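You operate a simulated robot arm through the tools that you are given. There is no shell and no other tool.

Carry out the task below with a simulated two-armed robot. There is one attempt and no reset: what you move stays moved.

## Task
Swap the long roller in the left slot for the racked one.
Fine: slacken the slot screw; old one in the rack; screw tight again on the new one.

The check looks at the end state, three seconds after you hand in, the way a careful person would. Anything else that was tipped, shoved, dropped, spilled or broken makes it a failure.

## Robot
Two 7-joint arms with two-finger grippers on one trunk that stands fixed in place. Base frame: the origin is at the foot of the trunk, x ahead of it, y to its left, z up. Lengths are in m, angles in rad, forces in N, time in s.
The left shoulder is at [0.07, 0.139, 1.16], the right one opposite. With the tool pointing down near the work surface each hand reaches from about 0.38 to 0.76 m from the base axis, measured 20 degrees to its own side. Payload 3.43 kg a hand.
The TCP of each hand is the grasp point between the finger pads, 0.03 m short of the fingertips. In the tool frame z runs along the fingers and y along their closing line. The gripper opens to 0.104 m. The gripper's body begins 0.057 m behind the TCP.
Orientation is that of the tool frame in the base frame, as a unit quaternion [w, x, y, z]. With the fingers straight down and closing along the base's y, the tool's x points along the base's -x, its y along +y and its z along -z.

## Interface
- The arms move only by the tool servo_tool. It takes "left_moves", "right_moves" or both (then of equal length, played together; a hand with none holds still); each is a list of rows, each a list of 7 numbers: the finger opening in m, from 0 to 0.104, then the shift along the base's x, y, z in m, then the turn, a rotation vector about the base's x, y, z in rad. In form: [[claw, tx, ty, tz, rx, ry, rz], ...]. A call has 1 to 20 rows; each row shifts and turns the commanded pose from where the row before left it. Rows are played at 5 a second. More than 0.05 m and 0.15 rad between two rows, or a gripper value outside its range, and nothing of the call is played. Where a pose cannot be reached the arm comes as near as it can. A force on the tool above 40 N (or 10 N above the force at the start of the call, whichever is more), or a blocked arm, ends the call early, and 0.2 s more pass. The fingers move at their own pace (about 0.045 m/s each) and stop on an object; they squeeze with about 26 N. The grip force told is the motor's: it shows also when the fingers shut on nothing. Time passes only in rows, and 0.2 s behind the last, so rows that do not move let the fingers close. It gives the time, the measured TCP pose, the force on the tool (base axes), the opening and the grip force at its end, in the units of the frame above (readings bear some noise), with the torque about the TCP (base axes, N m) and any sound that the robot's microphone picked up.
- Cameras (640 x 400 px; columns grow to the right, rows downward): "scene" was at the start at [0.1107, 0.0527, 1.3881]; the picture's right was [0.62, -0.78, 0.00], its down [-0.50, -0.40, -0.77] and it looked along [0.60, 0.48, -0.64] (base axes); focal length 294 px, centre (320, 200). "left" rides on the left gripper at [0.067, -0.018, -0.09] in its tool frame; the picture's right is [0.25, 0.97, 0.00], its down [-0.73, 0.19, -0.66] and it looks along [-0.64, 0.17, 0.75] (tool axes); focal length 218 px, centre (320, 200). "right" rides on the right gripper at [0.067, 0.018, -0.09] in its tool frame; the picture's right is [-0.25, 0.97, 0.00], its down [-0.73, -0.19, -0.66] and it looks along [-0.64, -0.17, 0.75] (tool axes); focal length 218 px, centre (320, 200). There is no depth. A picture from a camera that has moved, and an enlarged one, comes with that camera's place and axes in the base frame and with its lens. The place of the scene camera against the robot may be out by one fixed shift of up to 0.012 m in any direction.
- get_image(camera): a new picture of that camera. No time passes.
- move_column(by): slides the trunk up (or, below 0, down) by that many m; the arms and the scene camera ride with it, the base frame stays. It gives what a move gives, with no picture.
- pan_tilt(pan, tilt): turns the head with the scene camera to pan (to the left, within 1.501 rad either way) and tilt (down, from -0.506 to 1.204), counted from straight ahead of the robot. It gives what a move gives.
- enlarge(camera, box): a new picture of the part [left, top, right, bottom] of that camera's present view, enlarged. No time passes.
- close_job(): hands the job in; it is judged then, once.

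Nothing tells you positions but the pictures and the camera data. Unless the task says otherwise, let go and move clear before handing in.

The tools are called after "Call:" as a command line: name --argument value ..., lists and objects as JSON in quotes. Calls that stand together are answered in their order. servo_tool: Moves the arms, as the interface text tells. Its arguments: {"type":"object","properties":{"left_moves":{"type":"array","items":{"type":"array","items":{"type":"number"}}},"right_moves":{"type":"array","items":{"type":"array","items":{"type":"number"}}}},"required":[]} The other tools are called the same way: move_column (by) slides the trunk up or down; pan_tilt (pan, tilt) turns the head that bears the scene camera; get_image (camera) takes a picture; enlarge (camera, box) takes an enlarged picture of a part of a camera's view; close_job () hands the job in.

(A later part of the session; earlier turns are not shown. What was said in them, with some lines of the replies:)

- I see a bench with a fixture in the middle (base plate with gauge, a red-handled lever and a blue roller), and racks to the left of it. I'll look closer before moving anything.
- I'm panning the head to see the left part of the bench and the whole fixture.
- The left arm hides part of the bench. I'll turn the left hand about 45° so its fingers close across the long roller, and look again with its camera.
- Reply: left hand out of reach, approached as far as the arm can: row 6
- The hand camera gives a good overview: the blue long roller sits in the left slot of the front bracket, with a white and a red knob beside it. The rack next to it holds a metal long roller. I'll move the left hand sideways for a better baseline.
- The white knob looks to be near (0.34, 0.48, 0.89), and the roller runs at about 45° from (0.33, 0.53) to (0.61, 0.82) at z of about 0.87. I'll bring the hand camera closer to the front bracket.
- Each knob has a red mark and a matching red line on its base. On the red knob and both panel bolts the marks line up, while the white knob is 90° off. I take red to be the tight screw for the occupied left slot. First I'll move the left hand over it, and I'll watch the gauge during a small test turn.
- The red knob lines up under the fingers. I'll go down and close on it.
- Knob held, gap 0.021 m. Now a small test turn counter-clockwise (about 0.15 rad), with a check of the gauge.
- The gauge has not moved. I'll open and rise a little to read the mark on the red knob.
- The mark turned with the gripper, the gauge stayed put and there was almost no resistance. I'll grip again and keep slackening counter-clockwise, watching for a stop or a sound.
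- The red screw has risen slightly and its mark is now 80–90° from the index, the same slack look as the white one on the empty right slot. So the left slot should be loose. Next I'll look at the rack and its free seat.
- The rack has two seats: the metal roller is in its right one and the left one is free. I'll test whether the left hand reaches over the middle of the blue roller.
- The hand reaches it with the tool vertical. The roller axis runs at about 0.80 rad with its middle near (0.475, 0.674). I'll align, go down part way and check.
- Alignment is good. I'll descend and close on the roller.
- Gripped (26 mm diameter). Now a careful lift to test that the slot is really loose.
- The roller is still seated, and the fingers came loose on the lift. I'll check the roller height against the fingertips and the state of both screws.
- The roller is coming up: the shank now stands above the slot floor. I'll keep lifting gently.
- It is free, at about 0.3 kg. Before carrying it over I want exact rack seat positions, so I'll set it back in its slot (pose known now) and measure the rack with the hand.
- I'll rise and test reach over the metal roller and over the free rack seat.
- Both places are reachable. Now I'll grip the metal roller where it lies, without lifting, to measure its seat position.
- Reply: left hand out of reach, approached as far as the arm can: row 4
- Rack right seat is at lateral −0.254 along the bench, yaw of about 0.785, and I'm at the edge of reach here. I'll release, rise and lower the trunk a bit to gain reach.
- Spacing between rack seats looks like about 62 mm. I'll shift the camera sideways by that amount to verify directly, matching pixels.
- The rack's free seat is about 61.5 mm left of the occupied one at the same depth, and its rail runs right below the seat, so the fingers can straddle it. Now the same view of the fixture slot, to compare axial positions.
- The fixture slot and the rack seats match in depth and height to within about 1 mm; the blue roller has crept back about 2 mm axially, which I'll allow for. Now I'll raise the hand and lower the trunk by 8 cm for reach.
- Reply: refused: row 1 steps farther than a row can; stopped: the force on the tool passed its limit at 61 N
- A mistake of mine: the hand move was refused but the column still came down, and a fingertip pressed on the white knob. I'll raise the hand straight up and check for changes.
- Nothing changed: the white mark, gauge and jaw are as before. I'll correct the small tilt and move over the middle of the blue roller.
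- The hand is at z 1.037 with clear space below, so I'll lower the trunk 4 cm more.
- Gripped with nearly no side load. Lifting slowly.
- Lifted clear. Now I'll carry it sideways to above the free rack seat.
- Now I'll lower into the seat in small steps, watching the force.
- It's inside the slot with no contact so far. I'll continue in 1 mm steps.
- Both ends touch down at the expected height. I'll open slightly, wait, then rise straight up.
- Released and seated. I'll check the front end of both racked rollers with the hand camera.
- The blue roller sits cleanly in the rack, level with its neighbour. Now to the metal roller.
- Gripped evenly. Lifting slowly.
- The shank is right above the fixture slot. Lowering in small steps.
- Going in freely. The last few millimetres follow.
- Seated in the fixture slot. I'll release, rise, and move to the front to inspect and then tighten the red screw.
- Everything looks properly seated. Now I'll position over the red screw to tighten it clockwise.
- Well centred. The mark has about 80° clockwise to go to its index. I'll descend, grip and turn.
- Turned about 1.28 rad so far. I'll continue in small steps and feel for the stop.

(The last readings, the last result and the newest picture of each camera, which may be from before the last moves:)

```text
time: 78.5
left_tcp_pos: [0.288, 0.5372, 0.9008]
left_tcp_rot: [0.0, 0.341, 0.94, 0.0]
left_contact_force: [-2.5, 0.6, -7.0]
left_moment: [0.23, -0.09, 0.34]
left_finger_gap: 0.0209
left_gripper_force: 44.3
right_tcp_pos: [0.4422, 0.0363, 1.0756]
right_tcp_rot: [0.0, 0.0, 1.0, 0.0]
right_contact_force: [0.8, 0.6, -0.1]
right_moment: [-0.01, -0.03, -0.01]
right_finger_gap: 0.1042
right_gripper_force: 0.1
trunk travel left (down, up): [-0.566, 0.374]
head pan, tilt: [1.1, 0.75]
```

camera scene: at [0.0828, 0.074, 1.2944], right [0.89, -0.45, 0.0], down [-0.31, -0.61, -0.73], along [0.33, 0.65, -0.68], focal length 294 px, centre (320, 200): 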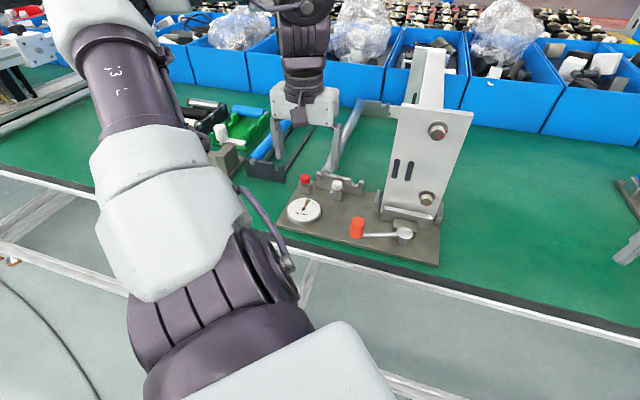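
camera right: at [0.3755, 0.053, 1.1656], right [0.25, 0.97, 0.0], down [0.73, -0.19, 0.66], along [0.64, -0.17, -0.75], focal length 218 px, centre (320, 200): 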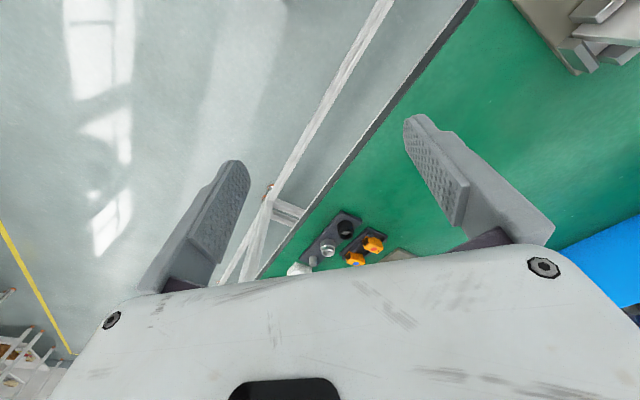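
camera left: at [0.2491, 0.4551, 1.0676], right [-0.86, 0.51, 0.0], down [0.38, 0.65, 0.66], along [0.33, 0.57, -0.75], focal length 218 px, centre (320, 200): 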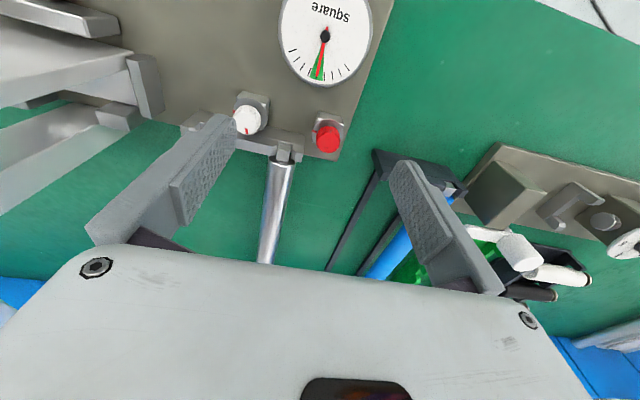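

A clear resisting torque appears, which is the stop. One more small push to make it snug.

Call:
servo_tool --left_moves '[[0.0, 0, 0, 0, 0, 0, -0.05], [0.0, 0, 0, 0, 0, 0, 0]]'

Call:
servo_tool --left_moves '[[0.0, 0, 0, 0, 0, 0, -0.05], [0.0, 0, 0, 0, 0, 0, 0]]'

```text
time: 79.1
left_tcp_pos: [0.2886, 0.5367, 0.8999]
left_tcp_rot: [-0.001, 0.363, 0.932, 0.0]
left_contact_force: [-0.5, -0.4, -7.9]
left_moment: [0.17, -0.12, 0.3]
left_finger_gap: 0.0204
left_gripper_force: 45.1
right_tcp_pos: [0.4446, 0.0359, 1.0766]
right_tcp_rot: [0.001, -0.001, 1.0, 0.0]
right_contact_force: [-0.2, 0.3, -0.2]
right_moment: [-0.02, -0.03, 0.01]
right_finger_gap: 0.1041
right_gripper_force: 0.0
trunk travel left (down, up): [-0.566, 0.374]
head pan, tilt: [1.1, 0.75]
```

```text
time: 79.7
left_tcp_pos: [0.2883, 0.5361, 0.9013]
left_tcp_rot: [0.0, 0.388, 0.922, 0.0]
left_contact_force: [-0.2, -2.0, -8.2]
left_moment: [0.12, -0.13, 0.24]
left_finger_gap: 0.0206
left_gripper_force: 44.9
right_tcp_pos: [0.4427, 0.0354, 1.0765]
right_tcp_rot: [0.0, -0.001, 1.0, 0.0]
right_contact_force: [0.9, 0.1, 0.1]
right_moment: [0.01, 0.01, 0.04]
right_finger_gap: 0.1038
right_gripper_force: 0.0
trunk travel left (down, up): [-0.566, 0.374]
head pan, tilt: [1.1, 0.75]
```

The fingers now slip at the stop, so the screw is tight. I'll release and look.

Call:
servo_tool --left_moves '[[0.05, 0, 0, 0, 0, 0, 0], [0.05, 0, 0, 0, 0, 0, 0], [0.05, 0, 0, 0.025, 0, 0, 0], [0.05, 0, 0, 0.025, 0, 0, 0], [0.05, 0, 0, 0.02, 0, 0, 0.1], [0.05, 0, 0, 0.02, 0, 0, 0.14]]'

Call:
get_image --camera "left"

Call:
enlarge --camera "scene" --box '[290, 165, 360, 215]'

```text
time: 81.1
left_tcp_pos: [0.2875, 0.5349, 0.9915]
left_tcp_rot: [0.0, 0.274, 0.962, 0.001]
left_contact_force: [1.2, -0.1, 0.2]
left_moment: [0.01, 0.02, 0.03]
left_finger_gap: 0.0499
left_gripper_force: 0.1
right_tcp_pos: [0.4438, 0.034, 1.0768]
right_tcp_rot: [-0.001, -0.001, 1.0, 0.0]
right_contact_force: [-0.8, 0.0, 0.3]
right_moment: [-0.03, 0.01, 0.01]
right_finger_gap: 0.1039
right_gripper_force: 0.0
trunk travel left (down, up): [-0.566, 0.374]
head pan, tilt: [1.1, 0.75]
```

```text
taken
camera left: at [0.2211, 0.5537, 1.0812], right [0.29, 0.96, 0.0], down [0.72, -0.22, 0.66], along [0.63, -0.19, -0.75], focal length 218 px, centre (320, 200)
```

left: 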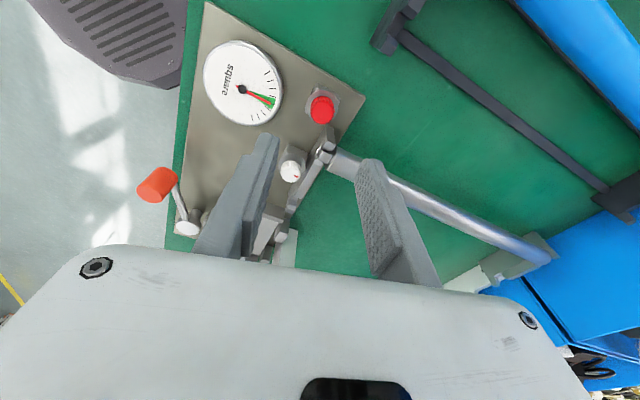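

```text
8.00 times, centred on (325, 190) of scene
camera zoom: at [0.0814, 0.0725, 1.2946], right [0.89, -0.45, 0.0], down [-0.31, -0.61, -0.73], along [0.33, 0.65, -0.68], focal length 2349 px, centre (280, 280)
```

zoom: 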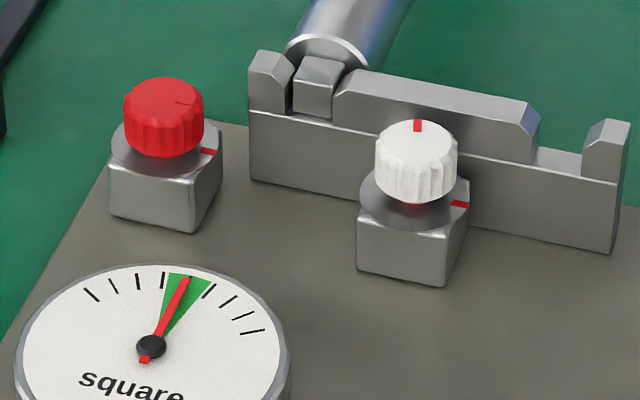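

The red mark is back at its index, the knob is down and the gauge is in the green. To be sure the red screw really clamps this slot, I'll do a gentle tug test on the new roller.

Call:
servo_tool --left_moves '[[0.05, 0, 0, 0.02, 0, 0, 0.134], [0.05, 0, 0, 0.02, 0, 0, 0.134], [0.05, 0.01, 0.01, 0, 0, 0, 0.134], [0.05, 0.02, 0.015, 0, 0, 0, 0.134], [0.05, 0.02, 0.015, 0, 0, 0, 0.134], [0.06, 0.02, 0.015, 0, 0, 0, 0.134], [0.07, 0.025, 0.018, 0, 0, 0, 0.134], [0.07, 0.025, 0.018, 0, 0, 0, 0.134], [0.07, 0.025, 0.018, 0, 0, 0, 0.134], [0.07, 0.02, 0.013, 0, 0, 0, 0.134], [0.07, 0.0205, 0.013, 0, 0, 0, 0], [0.07, 0, 0, 0, 0, 0, 0]]'

Call:
get_image --camera "left"

```text
time: 83.7
left_tcp_pos: [0.4724, 0.6709, 1.0327]
left_tcp_rot: [-0.002, -0.383, 0.924, 0.0]
left_contact_force: [0.2, -1.0, 0.4]
left_moment: [0.02, -0.03, -0.03]
left_finger_gap: 0.0702
left_gripper_force: 0.2
right_tcp_pos: [0.4419, 0.0353, 1.0751]
right_tcp_rot: [0.0, -0.001, 1.0, 0.0]
right_contact_force: [-0.3, -0.6, 0.3]
right_moment: [-0.01, -0.02, 0.0]
right_finger_gap: 0.1041
right_gripper_force: 0.1
trunk travel left (down, up): [-0.566, 0.374]
head pan, tilt: [1.1, 0.75]
```

```text
taken
camera left: at [0.4376, 0.6097, 1.1214], right [-0.86, 0.51, 0.0], down [0.38, 0.65, 0.66], along [0.33, 0.57, -0.75], focal length 218 px, centre (320, 200)
```

left: 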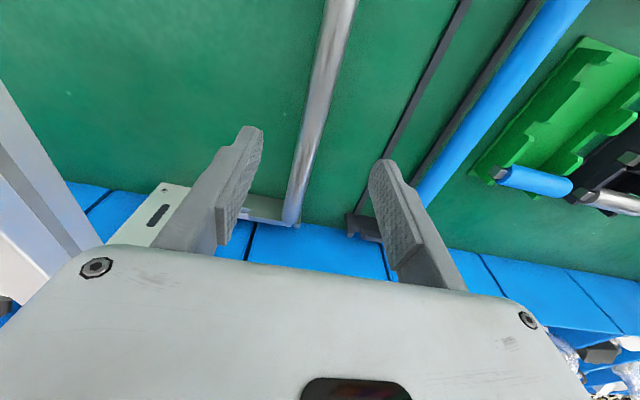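

Call:
servo_tool --left_moves '[[0.07, 0, 0, -0.04, 0, 0, 0], [0.07, 0, 0, -0.04, 0, 0, 0], [0.07, 0, 0, -0.035, 0, 0, 0], [0.07, 0, 0, -0.028, 0, 0, 0], [0.03, 0, 0, 0, 0, 0, 0], [0.0, 0, 0, 0, 0, 0, 0], [0.0, 0, 0, 0, 0, 0, 0], [0.0, 0, 0, 0, 0, 0, 0]]'

Call:
servo_tool --left_moves '[[0.0, 0, 0, 0.001, 0, 0, 0]]'

Call:
servo_tool --left_moves '[[0.0, 0, 0, 0.001, 0, 0, 0]]'

```text
time: 85.5
left_tcp_pos: [0.4744, 0.6692, 0.8877]
left_tcp_rot: [-0.001, -0.383, 0.924, 0.0]
left_contact_force: [2.2, -5.7, -0.9]
left_moment: [-0.01, -0.08, 0.55]
left_finger_gap: 0.026
left_gripper_force: 26.1
right_tcp_pos: [0.4453, 0.0341, 1.0759]
right_tcp_rot: [0.001, -0.001, 1.0, 0.0]
right_contact_force: [0.1, 0.4, 0.3]
right_moment: [0.0, 0.01, 0.01]
right_finger_gap: 0.1039
right_gripper_force: 0.1
trunk travel left (down, up): [-0.566, 0.374]
head pan, tilt: [1.1, 0.75]
```

```text
time: 85.9
left_tcp_pos: [0.4741, 0.67, 0.8887]
left_tcp_rot: [-0.003, -0.382, 0.924, -0.001]
left_contact_force: [0.7, -10.5, -8.5]
left_moment: [0.25, -0.21, 0.51]
left_finger_gap: 0.0261
left_gripper_force: 25.8
right_tcp_pos: [0.4452, 0.0349, 1.0751]
right_tcp_rot: [0.0, 0.0, 1.0, 0.0]
right_contact_force: [0.2, 0.6, -1.1]
right_moment: [-0.02, 0.01, 0.0]
right_finger_gap: 0.104
right_gripper_force: 0.2
trunk travel left (down, up): [-0.566, 0.374]
head pan, tilt: [1.1, 0.75]
```

```text
time: 86.3
left_tcp_pos: [0.4739, 0.6704, 0.889]
left_tcp_rot: [-0.003, -0.383, 0.924, 0.0]
left_contact_force: [0.0, -13.5, -13.4]
left_moment: [-0.08, 0.0, 0.46]
left_finger_gap: 0.0264
left_gripper_force: 25.9
right_tcp_pos: [0.4438, 0.0347, 1.074]
right_tcp_rot: [-0.001, -0.001, 1.0, 0.0]
right_contact_force: [0.3, 0.4, 0.4]
right_moment: [-0.02, -0.03, 0.01]
right_finger_gap: 0.1037
right_gripper_force: 0.1
trunk travel left (down, up): [-0.566, 0.374]
head pan, tilt: [1.1, 0.75]
```

The pull rises to over 13 N with no movement (the free weight was about 3 N), so the new roller is clamped. I'll relax, release and move clear.

Call:
servo_tool --left_moves '[[0.0, 0, 0, -0.001, 0, 0, 0], [0.0, 0, 0, -0.001, 0, 0, 0], [0.03, 0, 0, 0, 0, 0, 0], [0.05, 0, 0, 0, 0, 0, 0], [0.06, 0, 0, 0, 0, 0, 0], [0.06, 0, 0, 0.03, 0, 0, 0], [0.06, 0, 0, 0.04, 0, 0, 0], [0.06, 0, 0, 0.04, 0, 0, 0], [0.06, 0, 0, 0.04, 0, 0, 0], [0.06, -0.02, -0.01, 0.04, 0, 0, 0], [0.06, -0.03, -0.02, 0.04, 0, 0, 0]]'

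Call:
get_image --camera "left"

Call:
get_image --camera "scene"

```text
refused: row 11 steps farther than a row can; nothing moved
```

```text
taken
camera left: at [0.4391, 0.6098, 0.978], right [-0.86, 0.51, 0.0], down [0.38, 0.65, 0.65], along [0.33, 0.56, -0.76], focal length 218 px, centre (320, 200)
```

left: 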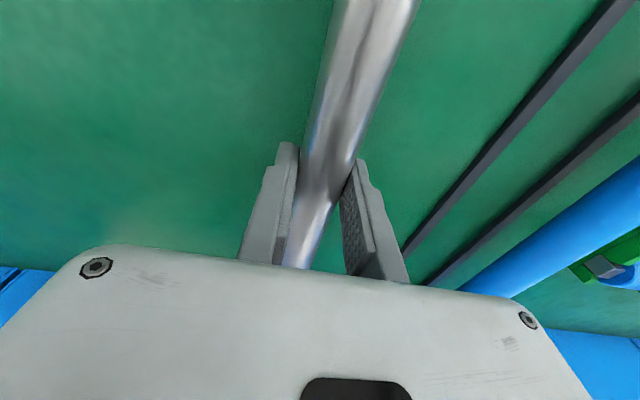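

```text
taken
camera scene: at [0.0838, 0.0737, 1.2942], right [0.89, -0.45, 0.0], down [-0.31, -0.61, -0.73], along [0.33, 0.65, -0.68], focal length 294 px, centre (320, 200)
```

scene: 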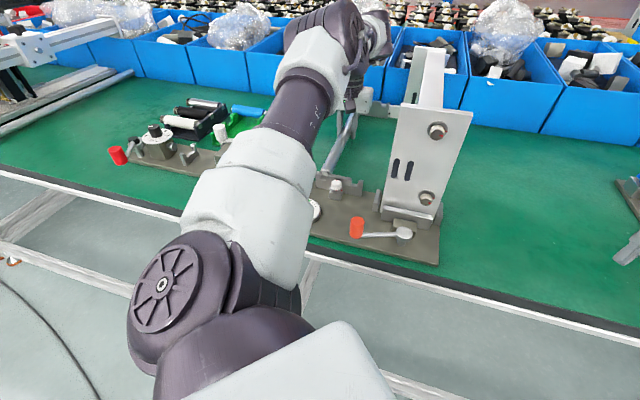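

One step in that call was too long, so it was refused. Repeating with shorter steps.

Call:
servo_tool --left_moves '[[0.0, 0, 0, -0.001, 0, 0, 0], [0.0, 0, 0, -0.001, 0, 0, 0], [0.03, 0, 0, 0, 0, 0, 0], [0.05, 0, 0, 0, 0, 0, 0], [0.06, 0, 0, 0, 0, 0, 0], [0.06, 0, 0, 0.03, 0, 0, 0], [0.06, 0, 0, 0.04, 0, 0, 0], [0.06, 0, 0, 0.04, 0, 0, 0], [0.06, 0, 0, 0.04, 0, 0, 0]]'

Call:
get_image --camera "left"

```text
time: 88.3
left_tcp_pos: [0.4734, 0.67, 1.0405]
left_tcp_rot: [0.0, -0.383, 0.924, 0.0]
left_contact_force: [0.0, -0.1, 0.0]
left_moment: [0.03, 0.02, -0.01]
left_finger_gap: 0.06
left_gripper_force: 0.0
right_tcp_pos: [0.4423, 0.0339, 1.0755]
right_tcp_rot: [0.0, -0.001, 1.0, 0.001]
right_contact_force: [-0.1, 0.4, -0.6]
right_moment: [0.02, 0.0, 0.02]
right_finger_gap: 0.1039
right_gripper_force: 0.1
trunk travel left (down, up): [-0.566, 0.374]
head pan, tilt: [1.1, 0.75]
```

```text
taken
camera left: at [0.4379, 0.6091, 1.1294], right [-0.86, 0.5, 0.0], down [0.38, 0.65, 0.66], along [0.33, 0.57, -0.75], focal length 218 px, centre (320, 200)
```

left: 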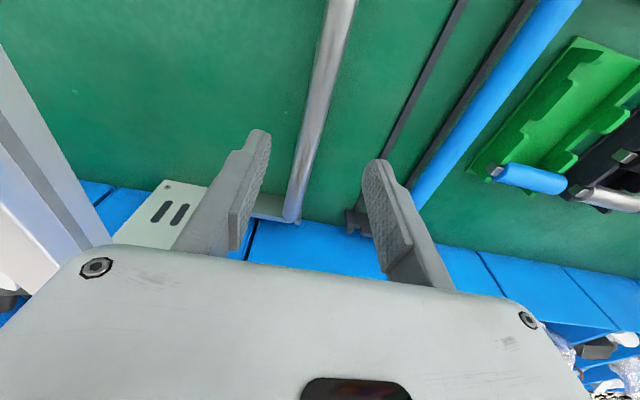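

Clear. I'll withdraw the hand toward the body, high up, and take a last overview.

Call:
servo_tool --left_moves '[[0.06, -0.02, -0.02, 0.03, 0, 0, 0], [0.06, -0.025, -0.02, 0.03, 0, 0, 0], [0.06, -0.03, -0.025, 0.02, 0, 0, 0], [0.06, -0.03, -0.025, 0.01, 0, 0, 0], [0.06, -0.03, -0.025, 0, 0, 0, 0], [0.06, -0.03, -0.025, 0, 0, 0, 0], [0.06, -0.03, -0.025, 0, 0, 0, 0], [0.06, 0, 0, 0, 0, 0, 0]]'

Call:
get_image --camera "left"

Call:
get_image --camera "scene"

Call:
enlarge --camera "scene" --box '[200, 80, 400, 230]'

Call:
enlarge --camera "left" --box '[200, 50, 400, 270]'

```text
time: 90.1
left_tcp_pos: [0.3145, 0.5424, 1.0962]
left_tcp_rot: [-0.001, -0.382, 0.924, 0.0]
left_contact_force: [0.4, -0.4, -0.4]
left_moment: [0.03, 0.03, 0.0]
left_finger_gap: 0.06
left_gripper_force: 0.1
left hand out of reach, approached as far as the arm can: row 2, 3
right_tcp_pos: [0.4456, 0.0361, 1.0747]
right_tcp_rot: [-0.001, -0.001, 1.0, 0.0]
right_contact_force: [-0.6, 0.9, -0.1]
right_moment: [-0.02, 0.02, 0.02]
right_finger_gap: 0.1038
right_gripper_force: 0.0
trunk travel left (down, up): [-0.566, 0.374]
head pan, tilt: [1.1, 0.75]
```

```text
taken
camera left: at [0.28, 0.4822, 1.1857], right [-0.86, 0.51, 0.0], down [0.38, 0.65, 0.66], along [0.33, 0.57, -0.76], focal length 218 px, centre (320, 200)
```

left: 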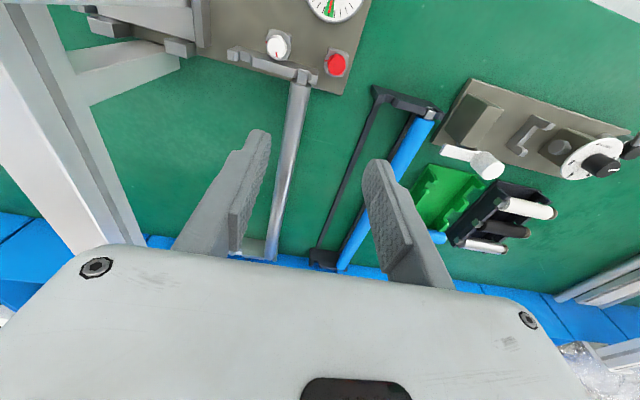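

```text
taken
camera scene: at [0.0831, 0.0744, 1.2944], right [0.89, -0.45, 0.0], down [-0.31, -0.61, -0.73], along [0.33, 0.65, -0.68], focal length 294 px, centre (320, 200)
```

scene: 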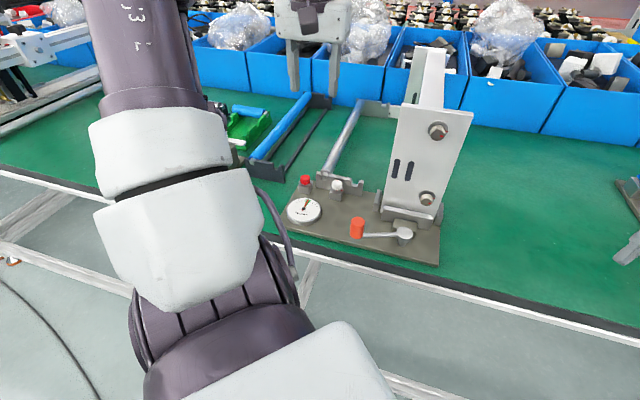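

```text
2.67 times, centred on (300, 155) of scene
camera zoom: at [0.0831, 0.0744, 1.2944], right [0.89, -0.45, 0.0], down [-0.31, -0.61, -0.73], along [0.33, 0.65, -0.68], focal length 783 px, centre (373, 320)
```

zoom: 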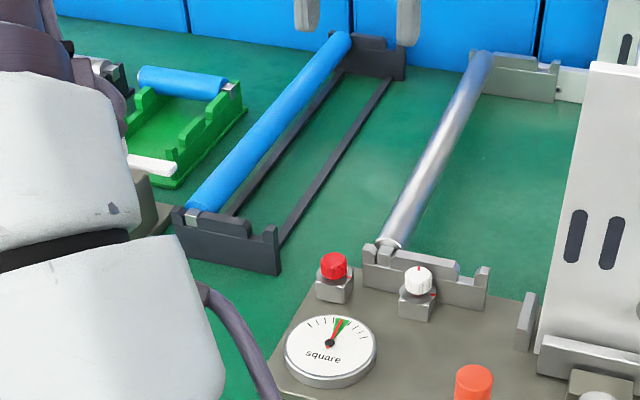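

```text
1.82 times, centred on (300, 160) of left
camera zoom: at [0.28, 0.4822, 1.1857], right [-0.86, 0.51, 0.0], down [0.38, 0.65, 0.66], along [0.33, 0.57, -0.76], focal length 397 px, centre (356, 273)
```

zoom: 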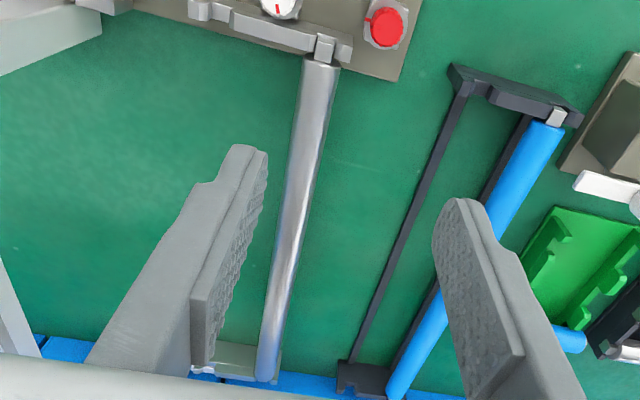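

The metal roller is clamped in the left slot and the blue one lies in the rack's left seat. The red screw is tight at its mark, the gauge is in the green, and both hands are clear, so I'm handing in.

Call:
close_job

```text
The job is handed in.
```

I swapped the rollers. The metal one from the rack is now clamped in the fixture's left slot, and the old blue one is in the rack's free left seat.

- **Slot screw:** I took the red knob to be the left slot's screw, because its mark was lined up with its base mark like the panel bolts. I slackened it about 80°, and tightened it again on the new roller until it hit its stop. The mark is back at its line.
- **Clamp check:** A gentle upward pull on the new roller reached about 13 N without moving it. When it was loose it weighed only about 3 N, so the screw does hold it.
- **Gauge and the rest:** The "square" gauge stayed in the green throughout, and in the last overview nothing else looked out of place.

**Two slips on the way:**
- **First lift:** The first try at lifting the blue roller slipped, and it stayed in its slot.
- **White knob:** A fingertip pressed on the white knob when the trunk came down too early (61 N reading). The knob's mark and the gauge looked unchanged afterwards.

The trunk is about 9 cm lower than at the start, which I needed for reach.
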